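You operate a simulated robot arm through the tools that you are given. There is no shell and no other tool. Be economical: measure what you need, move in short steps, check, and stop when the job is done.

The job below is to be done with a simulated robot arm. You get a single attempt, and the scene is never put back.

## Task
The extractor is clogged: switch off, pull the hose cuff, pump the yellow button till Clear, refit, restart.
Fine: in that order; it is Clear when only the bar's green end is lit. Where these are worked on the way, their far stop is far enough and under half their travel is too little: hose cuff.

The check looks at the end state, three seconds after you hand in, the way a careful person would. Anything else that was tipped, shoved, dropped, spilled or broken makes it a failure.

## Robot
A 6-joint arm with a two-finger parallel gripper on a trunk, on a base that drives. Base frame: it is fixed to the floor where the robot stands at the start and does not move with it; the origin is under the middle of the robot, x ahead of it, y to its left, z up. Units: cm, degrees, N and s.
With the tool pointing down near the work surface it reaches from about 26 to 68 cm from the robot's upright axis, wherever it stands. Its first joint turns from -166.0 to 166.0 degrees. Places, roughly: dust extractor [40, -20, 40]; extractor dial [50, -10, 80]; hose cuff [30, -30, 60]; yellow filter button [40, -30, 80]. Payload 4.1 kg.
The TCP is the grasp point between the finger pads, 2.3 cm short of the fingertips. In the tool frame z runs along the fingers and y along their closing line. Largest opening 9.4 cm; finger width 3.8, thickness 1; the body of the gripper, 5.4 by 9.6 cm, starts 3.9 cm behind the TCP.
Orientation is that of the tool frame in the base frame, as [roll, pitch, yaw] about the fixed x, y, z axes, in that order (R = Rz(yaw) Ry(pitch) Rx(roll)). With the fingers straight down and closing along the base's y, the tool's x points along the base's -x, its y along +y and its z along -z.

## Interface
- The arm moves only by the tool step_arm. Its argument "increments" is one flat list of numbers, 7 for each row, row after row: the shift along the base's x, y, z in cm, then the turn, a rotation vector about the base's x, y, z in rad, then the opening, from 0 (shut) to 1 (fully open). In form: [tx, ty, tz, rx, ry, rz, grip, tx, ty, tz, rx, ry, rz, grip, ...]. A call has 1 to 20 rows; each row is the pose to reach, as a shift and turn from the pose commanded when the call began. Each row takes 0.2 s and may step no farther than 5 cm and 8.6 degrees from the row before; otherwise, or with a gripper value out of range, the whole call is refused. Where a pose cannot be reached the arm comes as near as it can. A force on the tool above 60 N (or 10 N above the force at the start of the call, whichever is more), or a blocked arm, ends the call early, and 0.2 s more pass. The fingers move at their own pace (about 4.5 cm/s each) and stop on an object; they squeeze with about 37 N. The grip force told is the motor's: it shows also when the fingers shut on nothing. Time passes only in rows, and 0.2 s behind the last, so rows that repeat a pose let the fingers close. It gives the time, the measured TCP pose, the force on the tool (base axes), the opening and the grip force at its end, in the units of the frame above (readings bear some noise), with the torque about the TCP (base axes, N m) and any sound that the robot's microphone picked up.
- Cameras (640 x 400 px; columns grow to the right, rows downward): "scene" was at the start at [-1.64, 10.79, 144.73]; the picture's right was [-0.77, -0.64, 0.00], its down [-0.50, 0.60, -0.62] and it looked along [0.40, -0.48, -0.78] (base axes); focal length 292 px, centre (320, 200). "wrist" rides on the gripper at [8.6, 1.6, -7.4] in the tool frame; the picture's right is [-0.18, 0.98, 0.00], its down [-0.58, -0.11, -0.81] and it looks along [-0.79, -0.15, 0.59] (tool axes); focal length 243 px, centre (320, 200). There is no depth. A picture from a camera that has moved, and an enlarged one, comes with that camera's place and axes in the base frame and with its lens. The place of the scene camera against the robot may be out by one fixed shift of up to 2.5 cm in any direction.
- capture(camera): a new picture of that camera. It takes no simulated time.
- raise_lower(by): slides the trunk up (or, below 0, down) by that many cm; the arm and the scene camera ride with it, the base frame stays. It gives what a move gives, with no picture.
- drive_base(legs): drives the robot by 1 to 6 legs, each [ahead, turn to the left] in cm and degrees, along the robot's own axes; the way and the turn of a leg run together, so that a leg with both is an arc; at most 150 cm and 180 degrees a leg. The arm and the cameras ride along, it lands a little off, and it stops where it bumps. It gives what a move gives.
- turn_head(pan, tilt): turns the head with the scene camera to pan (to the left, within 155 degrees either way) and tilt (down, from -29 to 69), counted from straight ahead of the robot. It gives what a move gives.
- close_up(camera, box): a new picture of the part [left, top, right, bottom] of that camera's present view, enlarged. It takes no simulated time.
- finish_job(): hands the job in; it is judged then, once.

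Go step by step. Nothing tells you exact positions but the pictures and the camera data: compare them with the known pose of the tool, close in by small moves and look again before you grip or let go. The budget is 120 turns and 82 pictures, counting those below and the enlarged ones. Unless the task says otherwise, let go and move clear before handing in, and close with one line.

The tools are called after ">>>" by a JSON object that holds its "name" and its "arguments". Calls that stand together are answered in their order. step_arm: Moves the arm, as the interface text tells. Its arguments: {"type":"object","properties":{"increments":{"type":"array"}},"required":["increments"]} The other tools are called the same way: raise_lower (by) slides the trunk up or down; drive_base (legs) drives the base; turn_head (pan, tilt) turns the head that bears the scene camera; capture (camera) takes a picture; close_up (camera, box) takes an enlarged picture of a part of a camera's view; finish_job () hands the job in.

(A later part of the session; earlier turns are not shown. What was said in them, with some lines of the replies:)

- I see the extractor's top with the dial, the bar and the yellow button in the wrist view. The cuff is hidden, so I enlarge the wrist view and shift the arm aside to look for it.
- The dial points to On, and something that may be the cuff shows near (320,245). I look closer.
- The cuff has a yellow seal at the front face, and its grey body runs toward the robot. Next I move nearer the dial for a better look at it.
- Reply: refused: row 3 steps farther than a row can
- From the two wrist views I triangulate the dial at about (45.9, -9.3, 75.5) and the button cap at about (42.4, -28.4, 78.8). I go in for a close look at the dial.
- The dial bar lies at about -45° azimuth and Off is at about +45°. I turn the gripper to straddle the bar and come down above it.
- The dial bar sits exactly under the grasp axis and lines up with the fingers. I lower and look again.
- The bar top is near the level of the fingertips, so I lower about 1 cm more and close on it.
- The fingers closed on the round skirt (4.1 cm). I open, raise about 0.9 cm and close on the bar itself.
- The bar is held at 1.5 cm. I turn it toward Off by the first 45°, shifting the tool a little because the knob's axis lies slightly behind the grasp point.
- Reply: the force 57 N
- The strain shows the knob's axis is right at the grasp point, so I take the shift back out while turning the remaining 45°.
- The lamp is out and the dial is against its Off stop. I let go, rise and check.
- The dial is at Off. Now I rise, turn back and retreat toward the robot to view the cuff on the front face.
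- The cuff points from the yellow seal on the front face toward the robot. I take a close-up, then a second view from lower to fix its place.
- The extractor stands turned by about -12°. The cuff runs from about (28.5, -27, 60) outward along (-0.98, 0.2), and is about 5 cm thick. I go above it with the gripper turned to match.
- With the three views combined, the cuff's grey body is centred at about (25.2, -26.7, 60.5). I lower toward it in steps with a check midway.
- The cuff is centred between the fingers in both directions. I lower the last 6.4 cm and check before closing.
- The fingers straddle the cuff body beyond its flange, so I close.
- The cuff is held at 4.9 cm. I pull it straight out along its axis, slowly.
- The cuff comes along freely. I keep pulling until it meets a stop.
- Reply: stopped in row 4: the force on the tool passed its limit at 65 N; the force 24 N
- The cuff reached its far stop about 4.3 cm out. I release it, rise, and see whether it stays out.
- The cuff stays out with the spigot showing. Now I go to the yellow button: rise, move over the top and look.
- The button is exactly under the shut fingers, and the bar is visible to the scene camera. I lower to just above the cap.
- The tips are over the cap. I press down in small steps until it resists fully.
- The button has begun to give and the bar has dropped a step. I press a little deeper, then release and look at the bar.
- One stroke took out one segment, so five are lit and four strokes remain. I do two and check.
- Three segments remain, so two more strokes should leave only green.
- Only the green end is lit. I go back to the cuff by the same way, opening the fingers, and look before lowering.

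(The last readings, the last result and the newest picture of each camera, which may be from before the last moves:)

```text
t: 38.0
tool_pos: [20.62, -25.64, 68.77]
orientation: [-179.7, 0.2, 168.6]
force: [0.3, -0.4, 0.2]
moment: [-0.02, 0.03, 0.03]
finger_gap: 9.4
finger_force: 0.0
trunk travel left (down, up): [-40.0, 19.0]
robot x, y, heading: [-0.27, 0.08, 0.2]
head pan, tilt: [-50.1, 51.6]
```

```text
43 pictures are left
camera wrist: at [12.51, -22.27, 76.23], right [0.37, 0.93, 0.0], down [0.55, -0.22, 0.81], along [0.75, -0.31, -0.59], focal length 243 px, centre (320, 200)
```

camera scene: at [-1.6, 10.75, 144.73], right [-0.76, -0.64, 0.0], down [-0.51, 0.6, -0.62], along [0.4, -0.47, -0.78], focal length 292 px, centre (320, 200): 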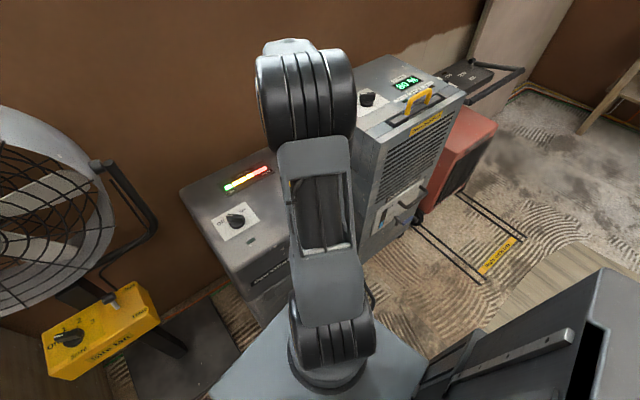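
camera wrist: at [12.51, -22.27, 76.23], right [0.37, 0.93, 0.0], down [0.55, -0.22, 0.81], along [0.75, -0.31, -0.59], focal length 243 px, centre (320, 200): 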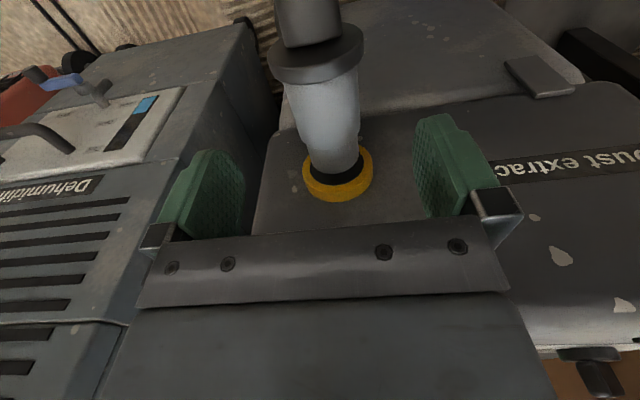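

The cuff is where I left it, centred between the fingers. I lower to the former grip height and close.

>>> {"name": "step_arm", "arguments": {"increments": [0.2, 0, -4, 0, 0, 0, 1, 0.2, 0, -7, 0, 0, 0, 1, 0.2, 0, -8.1, 0, 0, 0, 1, 0.2, 0, -8.1, 0, 0, 0, 0, 0.2, 0, -8.1, 0, 0, 0, 0, 0.2, 0, -8.1, 0, 0, 0, 0, 0.2, 0, -8.1, 0, 0, 0, 0, 0.2, 0, -8.1, 0, 0, 0, 0]}}

>>> {"name": "capture", "arguments": {"camera": "wrist"}}

```text
t: 39.8
tool_pos: [20.86, -25.63, 60.71]
orientation: [-179.8, 0.2, 168.6]
force: [1.1, 1.7, -7.4]
moment: [-0.07, -0.25, -0.12]
finger_gap: 5.91
finger_force: 45.0
trunk travel left (down, up): [-40.0, 19.0]
robot x, y, heading: [0.07, -0.1, -0.0]
head pan, tilt: [-50.1, 51.6]
```

```text
42 pictures are left
camera wrist: at [12.69, -22.26, 68.19], right [0.37, 0.93, 0.0], down [0.55, -0.22, 0.81], along [0.75, -0.3, -0.59], focal length 243 px, centre (320, 200)
```

wrist: 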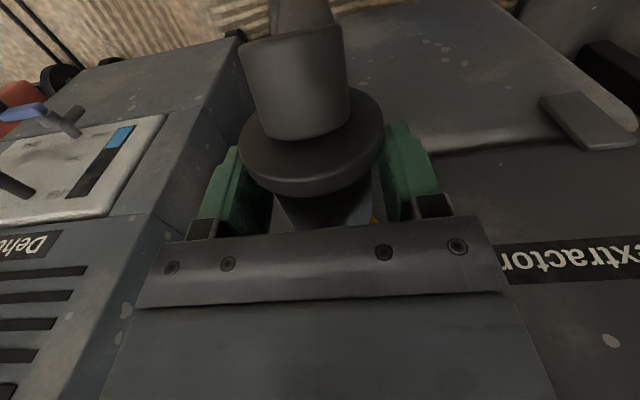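

The gap of 5.9 cm shows the pads caught the flange's rim. I open, move 0.6 cm inward and close again.

>>> {"name": "step_arm", "arguments": {"increments": [0, 0, 0, 0, 0, 0, 1, 0, 0, 0, 0, 0, 0, 1, 0, 0, 0, 0, 0, 0, 1, 0.6, -0.12, 0, 0, 0, 0, 1, 0.6, -0.12, 0, 0, 0, 0, 0, 0.6, -0.12, 0, 0, 0, 0, 0, 0.6, -0.12, 0, 0, 0, 0, 0, 0.6, -0.12, 0, 0, 0, 0, 0, 0.6, -0.12, 0, 0, 0, 0, 0]}}

```text
t: 41.8
tool_pos: [21.57, -25.72, 60.79]
orientation: [-179.8, 0.2, 168.5]
force: [-0.2, 2.3, -0.6]
moment: [-0.02, -0.04, -0.8]
finger_gap: 4.9
finger_force: 44.8
trunk travel left (down, up): [-40.0, 19.0]
robot x, y, heading: [0.17, 0.13, -0.0]
head pan, tilt: [-50.1, 51.6]
```

Now I hold the body at 4.9 cm. I push it back in along its axis until it seats.

>>> {"name": "step_arm", "arguments": {"increments": [0.5, -0.1, 0, 0, 0, 0, 0, 1, -0.2, 0, 0, 0, 0, 0, 1.5, -0.3, 0, 0, 0, 0, 0, 2, -0.4, 0, 0, 0, 0, 0, 2.5, -0.5, 0, 0, 0, 0, 0, 3, -0.6, 0, 0, 0, 0, 0, 3.5, -0.7, 0, 0, 0, 0, 0, 4, -0.8, 0, 0, 0, 0, 0, 4.4, -0.88, 0, 0, 0, 0, 0, 4.8, -0.96, 0, 0, 0, 0, 0, 5.2, -1.04, 0, 0, 0, 0, 0]}}

>>> {"name": "capture", "arguments": {"camera": "wrist"}}

```text
t: 43.9
tool_pos: [25.12, -26.56, 60.77]
orientation: [179.9, -0.1, 168.5]
force: [-23.5, -3.7, 14.9]
moment: [-1.12, -1.58, 0.82]
finger_gap: 4.86
finger_force: 44.9
trunk travel left (down, up): [-40.0, 19.0]
robot x, y, heading: [0.13, -0.12, 0.0]
head pan, tilt: [-50.1, 51.6]
stopped in row 10: the force on the tool passed its limit at 67 N (the readings are from after the stop); the commanded pose is now the measured one
```

```text
41 pictures are left
camera wrist: at [17.11, -23.19, 68.26], right [0.38, 0.93, 0.0], down [0.55, -0.22, 0.8], along [0.75, -0.3, -0.59], focal length 243 px, centre (320, 200)
```

wrist: 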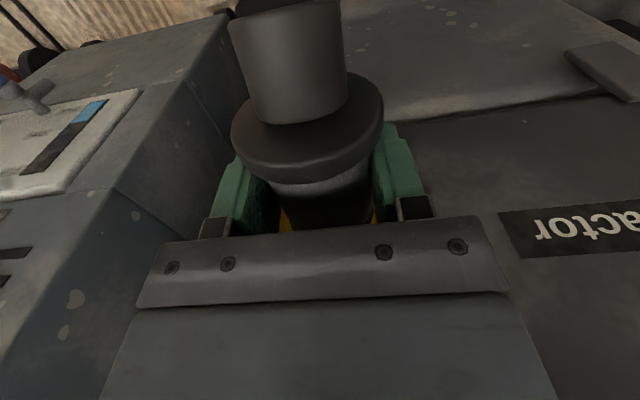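

It stopped firmly at the former seated position. I release, rise and compare with the earlier seated view.

>>> {"name": "step_arm", "arguments": {"increments": [0, 0, 0, 0, 0, 0, 1, 0, 0, 0, 0, 0, 0, 1, 0, 0, 0, 0, 0, 0, 1, 0, 0, 0, 0, 0, 0, 1, 0, 0, 3, 0, 0, 0, 1, 0, 0, 6.4, 0, 0, 0, 1]}}

>>> {"name": "capture", "arguments": {"camera": "wrist"}}

```text
t: 45.3
tool_pos: [25.33, -26.48, 67.06]
orientation: [179.7, -0.3, 168.5]
force: [-32.2, 7.5, -15.0]
moment: [-0.23, -1.59, -0.48]
finger_gap: 9.38
finger_force: 0.0
trunk travel left (down, up): [-40.0, 19.0]
robot x, y, heading: [-0.06, 0.28, 0.1]
head pan, tilt: [-50.1, 51.6]
```

```text
40 pictures are left
camera wrist: at [17.13, -23.16, 74.54], right [0.38, 0.93, 0.0], down [0.55, -0.23, 0.8], along [0.74, -0.3, -0.6], focal length 243 px, centre (320, 200)
```

wrist: 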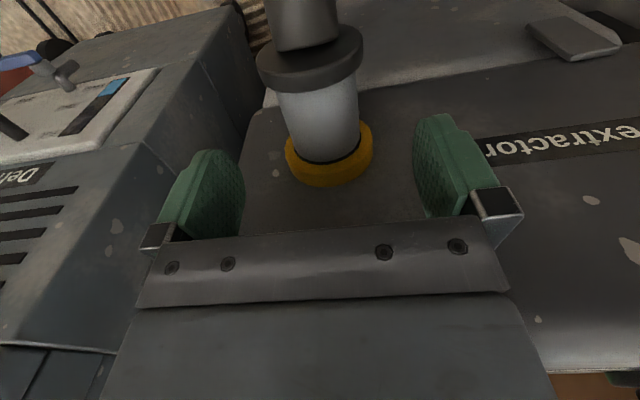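

The cuff looks seated, but the tool feels a force of -32 N in x, so something touches. I back off 1.5 cm along -x and look again.

>>> {"name": "step_arm", "arguments": {"increments": [-0.7, 0.14, 0, 0, 0, 0, 1, -1.5, 0.3, 0, 0, 0, 0, 1]}}

>>> {"name": "close_up", "arguments": {"camera": "wrist", "box": [220, 0, 440, 138]}}

>>> {"name": "capture", "arguments": {"camera": "scene"}}

```text
t: 45.9
tool_pos: [23.91, -26.46, 67.17]
orientation: [-179.9, 0.1, 168.6]
force: [-0.6, -0.7, 0.7]
moment: [0.02, 0.01, 0.02]
finger_gap: 9.36
finger_force: 0.1
trunk travel left (down, up): [-40.0, 19.0]
robot x, y, heading: [0.19, -0.04, -0.1]
head pan, tilt: [-50.1, 51.6]
```

```text
2.90 times, centred on (330, 69) of wrist
camera zoom: at [15.95, -23.06, 74.6], right [0.38, 0.93, 0.0], down [0.55, -0.22, 0.81], along [0.75, -0.3, -0.59], focal length 703 px, centre (291, 580)
```

zoom: 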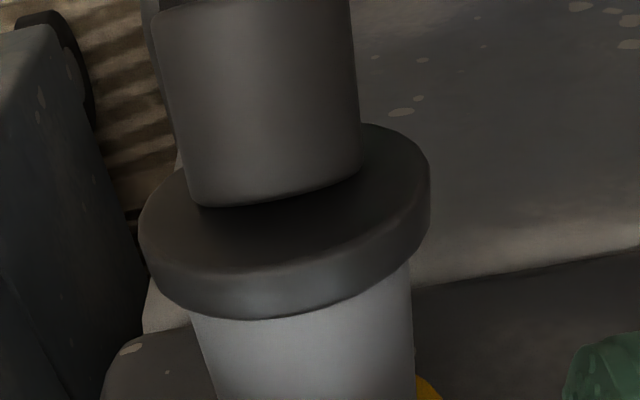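

```text
38 pictures are left
camera scene: at [-1.61, 10.76, 144.75], right [-0.77, -0.64, 0.0], down [-0.5, 0.6, -0.62], along [0.4, -0.48, -0.78], focal length 292 px, centre (320, 200)
```

scene: 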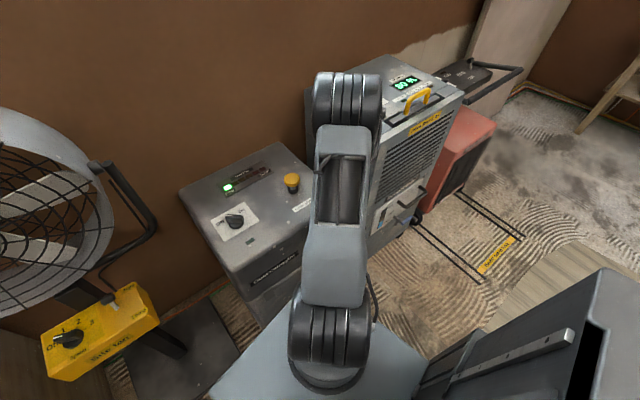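

The contact is gone and nothing has shifted. I return to the first viewing pose to compare the cuff's seating exactly.

>>> {"name": "step_arm", "arguments": {"increments": [-2, -0.4, 4, 0, 0, 0.1, 1, -4, -0.9, 8, 0, 0, 0.2, 1, -5.8, -1.8, 12.5, 0, 0, 0.2, 1, -5.8, -1.8, 17, 0, 0, 0.2, 1, -5.8, -1.8, 21.5, 0, 0, 0.2, 1, -5.8, -1.8, 26, 0, 0, 0.2, 1, -5.8, -1.8, 30, 0, 0, 0.2, 1, -5.8, -1.8, 32, 0, 0, 0.2, 1]}}

>>> {"name": "close_up", "arguments": {"camera": "wrist", "box": [250, 0, 430, 112]}}

```text
t: 47.7
tool_pos: [18.07, -28.01, 99.24]
orientation: [179.9, -0.1, -179.9]
force: [-0.3, -0.2, -0.5]
moment: [-0.01, 0.02, 0.02]
finger_gap: 9.41
finger_force: 0.0
trunk travel left (down, up): [-40.0, 19.0]
robot x, y, heading: [-0.33, -0.07, -0.2]
head pan, tilt: [-50.1, 51.6]
```

```text
3.56 times, centred on (340, 56) of wrist
camera zoom: at [9.52, -26.38, 106.66], right [0.18, 0.98, 0.0], down [0.58, -0.11, 0.8], along [0.79, -0.15, -0.59], focal length 863 px, centre (249, 712)
```

zoom: 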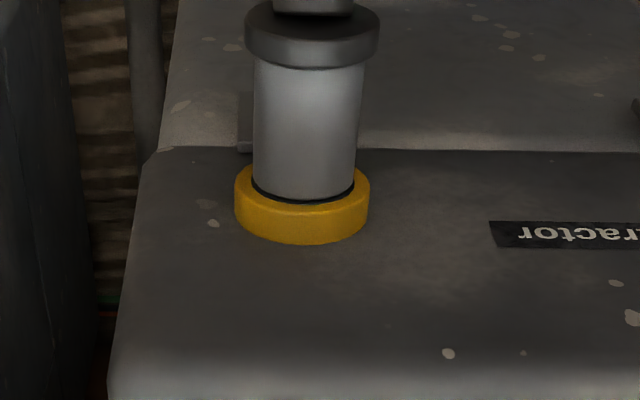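

The seating looks the same as at the start to within a pixel or two. I take one more enlarged look at the joint to be sure there is no gap.

>>> {"name": "close_up", "arguments": {"camera": "wrist", "box": [305, 10, 369, 74]}}

```text
6.25 times, centred on (337, 42) of wrist
camera zoom: at [9.52, -26.38, 106.66], right [0.18, 0.98, 0.0], down [0.58, -0.11, 0.8], along [0.79, -0.15, -0.59], focal length 1516 px, centre (214, 1188)
```

zoom: 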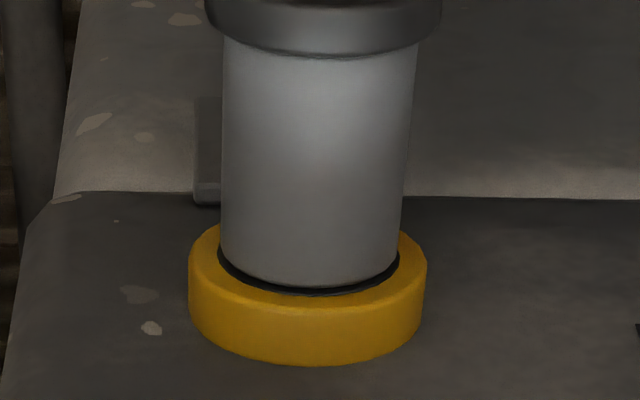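

The joint is closed as before. Now I go to the dial, turn to straddle its bar at Off and look.

>>> {"name": "step_arm", "arguments": {"increments": [3.5, 2.3, 0, 0, 0, 0.08, 1, 7, 4.6, 0, 0, 0, 0.16, 1, 10.5, 7, 0, 0, 0, 0.24, 1, 14, 9.3, 0, 0, 0, 0.32, 1, 17.5, 11.6, 0, 0, 0, 0.4, 1, 21, 14, 0, 0, 0, 0.48, 1, 24.5, 16.3, 0, 0, 0, 0.56, 1, 28.1, 18.65, 0, 0, 0, 0.63, 1, 28.1, 18.65, -4.5, 0, 0, 0.63, 1, 28.1, 18.65, -9, 0, 0, 0.63, 1, 28.1, 18.65, -13, 0, 0, 0.63, 0.8, 28.1, 18.65, -15, 0, 0, 0.63, 0.8]}}

>>> {"name": "capture", "arguments": {"camera": "wrist"}}

```text
t: 50.3
tool_pos: [46.2, -9.48, 84.11]
orientation: [179.8, -0.2, -143.9]
force: [-0.2, -0.1, -0.4]
moment: [-0.02, 0.03, -0.02]
finger_gap: 7.54
finger_force: 0.1
trunk travel left (down, up): [-40.0, 19.0]
robot x, y, heading: [-0.2, -0.2, -0.3]
head pan, tilt: [-50.1, 51.6]
```

```text
35 pictures are left
camera wrist: at [38.32, -13.12, 91.51], right [-0.43, 0.9, 0.0], down [0.54, 0.26, 0.8], along [0.73, 0.35, -0.59], focal length 243 px, centre (320, 200)
```

wrist: 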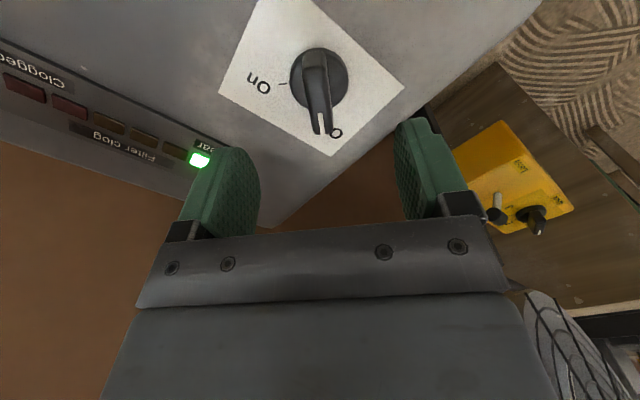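

The bar lines up with the gripper and sits under the grasp axis. I lower to the former grip height and close on it.

>>> {"name": "step_arm", "arguments": {"increments": [0, 0.1, -3, 0, 0, 0, 0.8, 0, 0.1, -5, 0, 0, 0, 0.8, 0, 0.1, -6, 0, 0, 0, 0.8, 0, 0.1, -6, 0, 0, 0, 0, 0, 0.1, -6, 0, 0, 0, 0, 0, 0.1, -6, 0, 0, 0, 0, 0, 0.1, -6, 0, 0, 0, 0, 0, 0.1, -6, 0, 0, 0, 0]}}

>>> {"name": "capture", "arguments": {"camera": "wrist"}}

```text
t: 52.1
tool_pos: [46.3, -9.44, 78.01]
orientation: [180.0, 0.0, -144.1]
force: [9.6, -13.1, -2.4]
moment: [-0.16, -0.04, -1.51]
finger_gap: 1.52
finger_force: 45.2
trunk travel left (down, up): [-40.0, 19.0]
robot x, y, heading: [-0.29, 0.33, -0.2]
head pan, tilt: [-50.1, 51.6]
```

```text
34 pictures are left
camera wrist: at [38.4, -13.12, 85.55], right [-0.43, 0.9, 0.0], down [0.54, 0.25, 0.81], along [0.73, 0.34, -0.59], focal length 243 px, centre (320, 200)
```

wrist: 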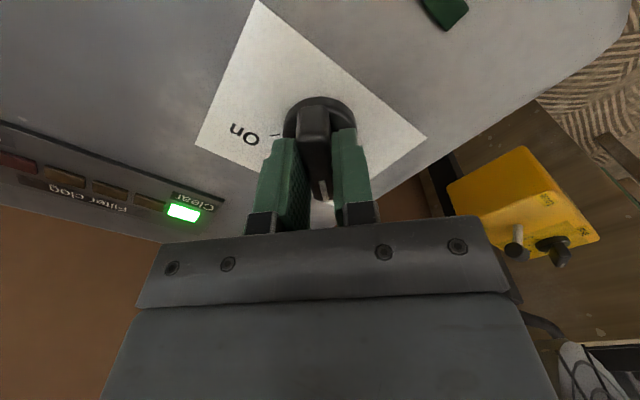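

The bar is held at 1.5 cm. I turn it back to On, about 82°.

>>> {"name": "step_arm", "arguments": {"increments": [0, 0, 0, 0, 0, -0.143, 0, 0, 0, 0, 0, 0, -0.286, 0, 0, 0, 0, 0, 0, -0.429, 0, 0, 0, 0, 0, 0, -0.572, 0, 0, 0, 0, 0, 0, -0.715, 0, 0, 0, 0, 0, 0, -0.858, 0, 0, 0, 0, 0, 0, -1.0, 0, 0, 0, 0, 0, 0, -1.143, 0, 0, 0, 0, 0, 0, -1.286, 0, 0, 0, 0, 0, 0, -1.43, 0]}}

>>> {"name": "capture", "arguments": {"camera": "wrist"}}

```text
t: 54.3
tool_pos: [46.31, -9.26, 78.11]
orientation: [179.9, -0.1, 134.1]
force: [14.1, -11.5, 8.5]
moment: [-1.16, -0.53, -0.01]
finger_gap: 1.52
finger_force: 45.3
trunk travel left (down, up): [-40.0, 19.0]
robot x, y, heading: [-0.21, -0.33, -0.2]
head pan, tilt: [-50.1, 51.6]
```

```text
33 pictures are left
camera wrist: at [41.52, -1.99, 85.56], right [0.83, 0.55, 0.0], down [0.33, -0.5, 0.8], along [0.44, -0.67, -0.59], focal length 243 px, centre (320, 200)
```

wrist: 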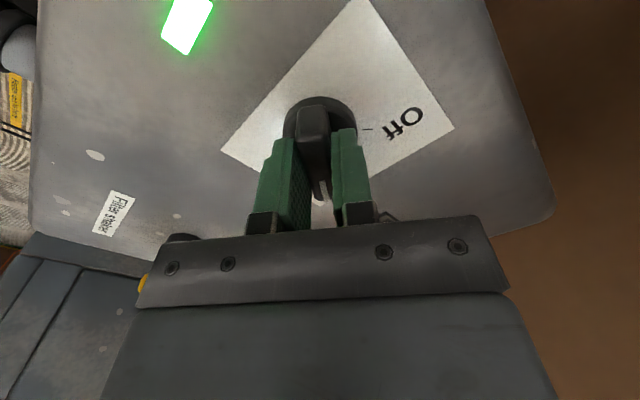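

The lamp is lit again and the bar is where it was at the start. I release and rise to check.

>>> {"name": "step_arm", "arguments": {"increments": [0, 0, 0, 0, 0, 0, 0.7, 0, 0, 0, 0, 0, 0, 0.7, 0, 0, 0, 0, 0, 0, 0.7, 0, 0, 4, 0, 0, 0, 0.7, 0, 0, 8.5, 0, 0, 0, 0.7, 0, 0, 13, 0, 0, 0, 0.7]}}

>>> {"name": "capture", "arguments": {"camera": "wrist"}}

>>> {"name": "capture", "arguments": {"camera": "scene"}}

```text
t: 55.7
tool_pos: [46.18, -9.21, 91.08]
orientation: [179.9, -0.1, 134.2]
force: [0.1, -0.1, 0.3]
moment: [-0.02, -0.01, 0.0]
finger_gap: 6.61
finger_force: 0.1
trunk travel left (down, up): [-40.0, 19.0]
robot x, y, heading: [-0.29, -0.0, 0.1]
head pan, tilt: [-50.1, 51.6]
```

```text
32 pictures are left
camera wrist: at [41.4, -1.87, 98.51], right [0.83, 0.55, 0.0], down [0.33, -0.5, 0.8], along [0.44, -0.67, -0.59], focal length 243 px, centre (320, 200)
```

wrist: 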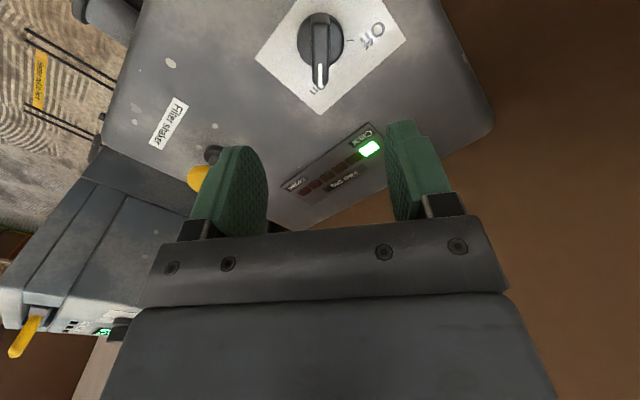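

```text
31 pictures are left
camera scene: at [-1.64, 10.75, 144.73], right [-0.77, -0.64, 0.0], down [-0.5, 0.6, -0.62], along [0.4, -0.48, -0.78], focal length 292 px, centre (320, 200)
```

scene: 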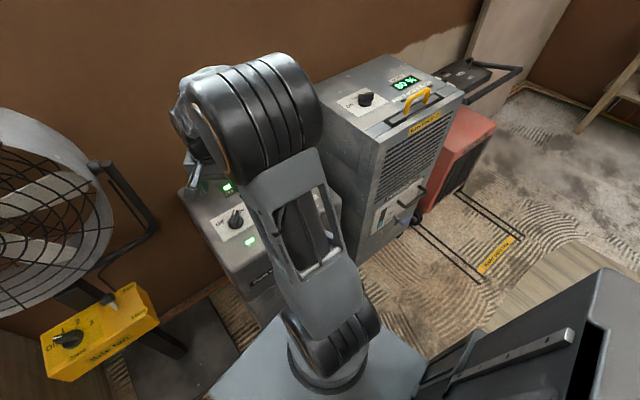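

The dial is at On with its lamp lit, the bar shows only green, the cuff is seated, nothing else has moved and the gripper is clear. I hand in.

>>> {"name": "finish_job", "arguments": {}}

```text
The job is handed in.
```

The extractor was switched off, its cuff pulled to the stop, the yellow button pumped until only green was lit, the cuff refitted and the extractor switched back on; the job is handed in.
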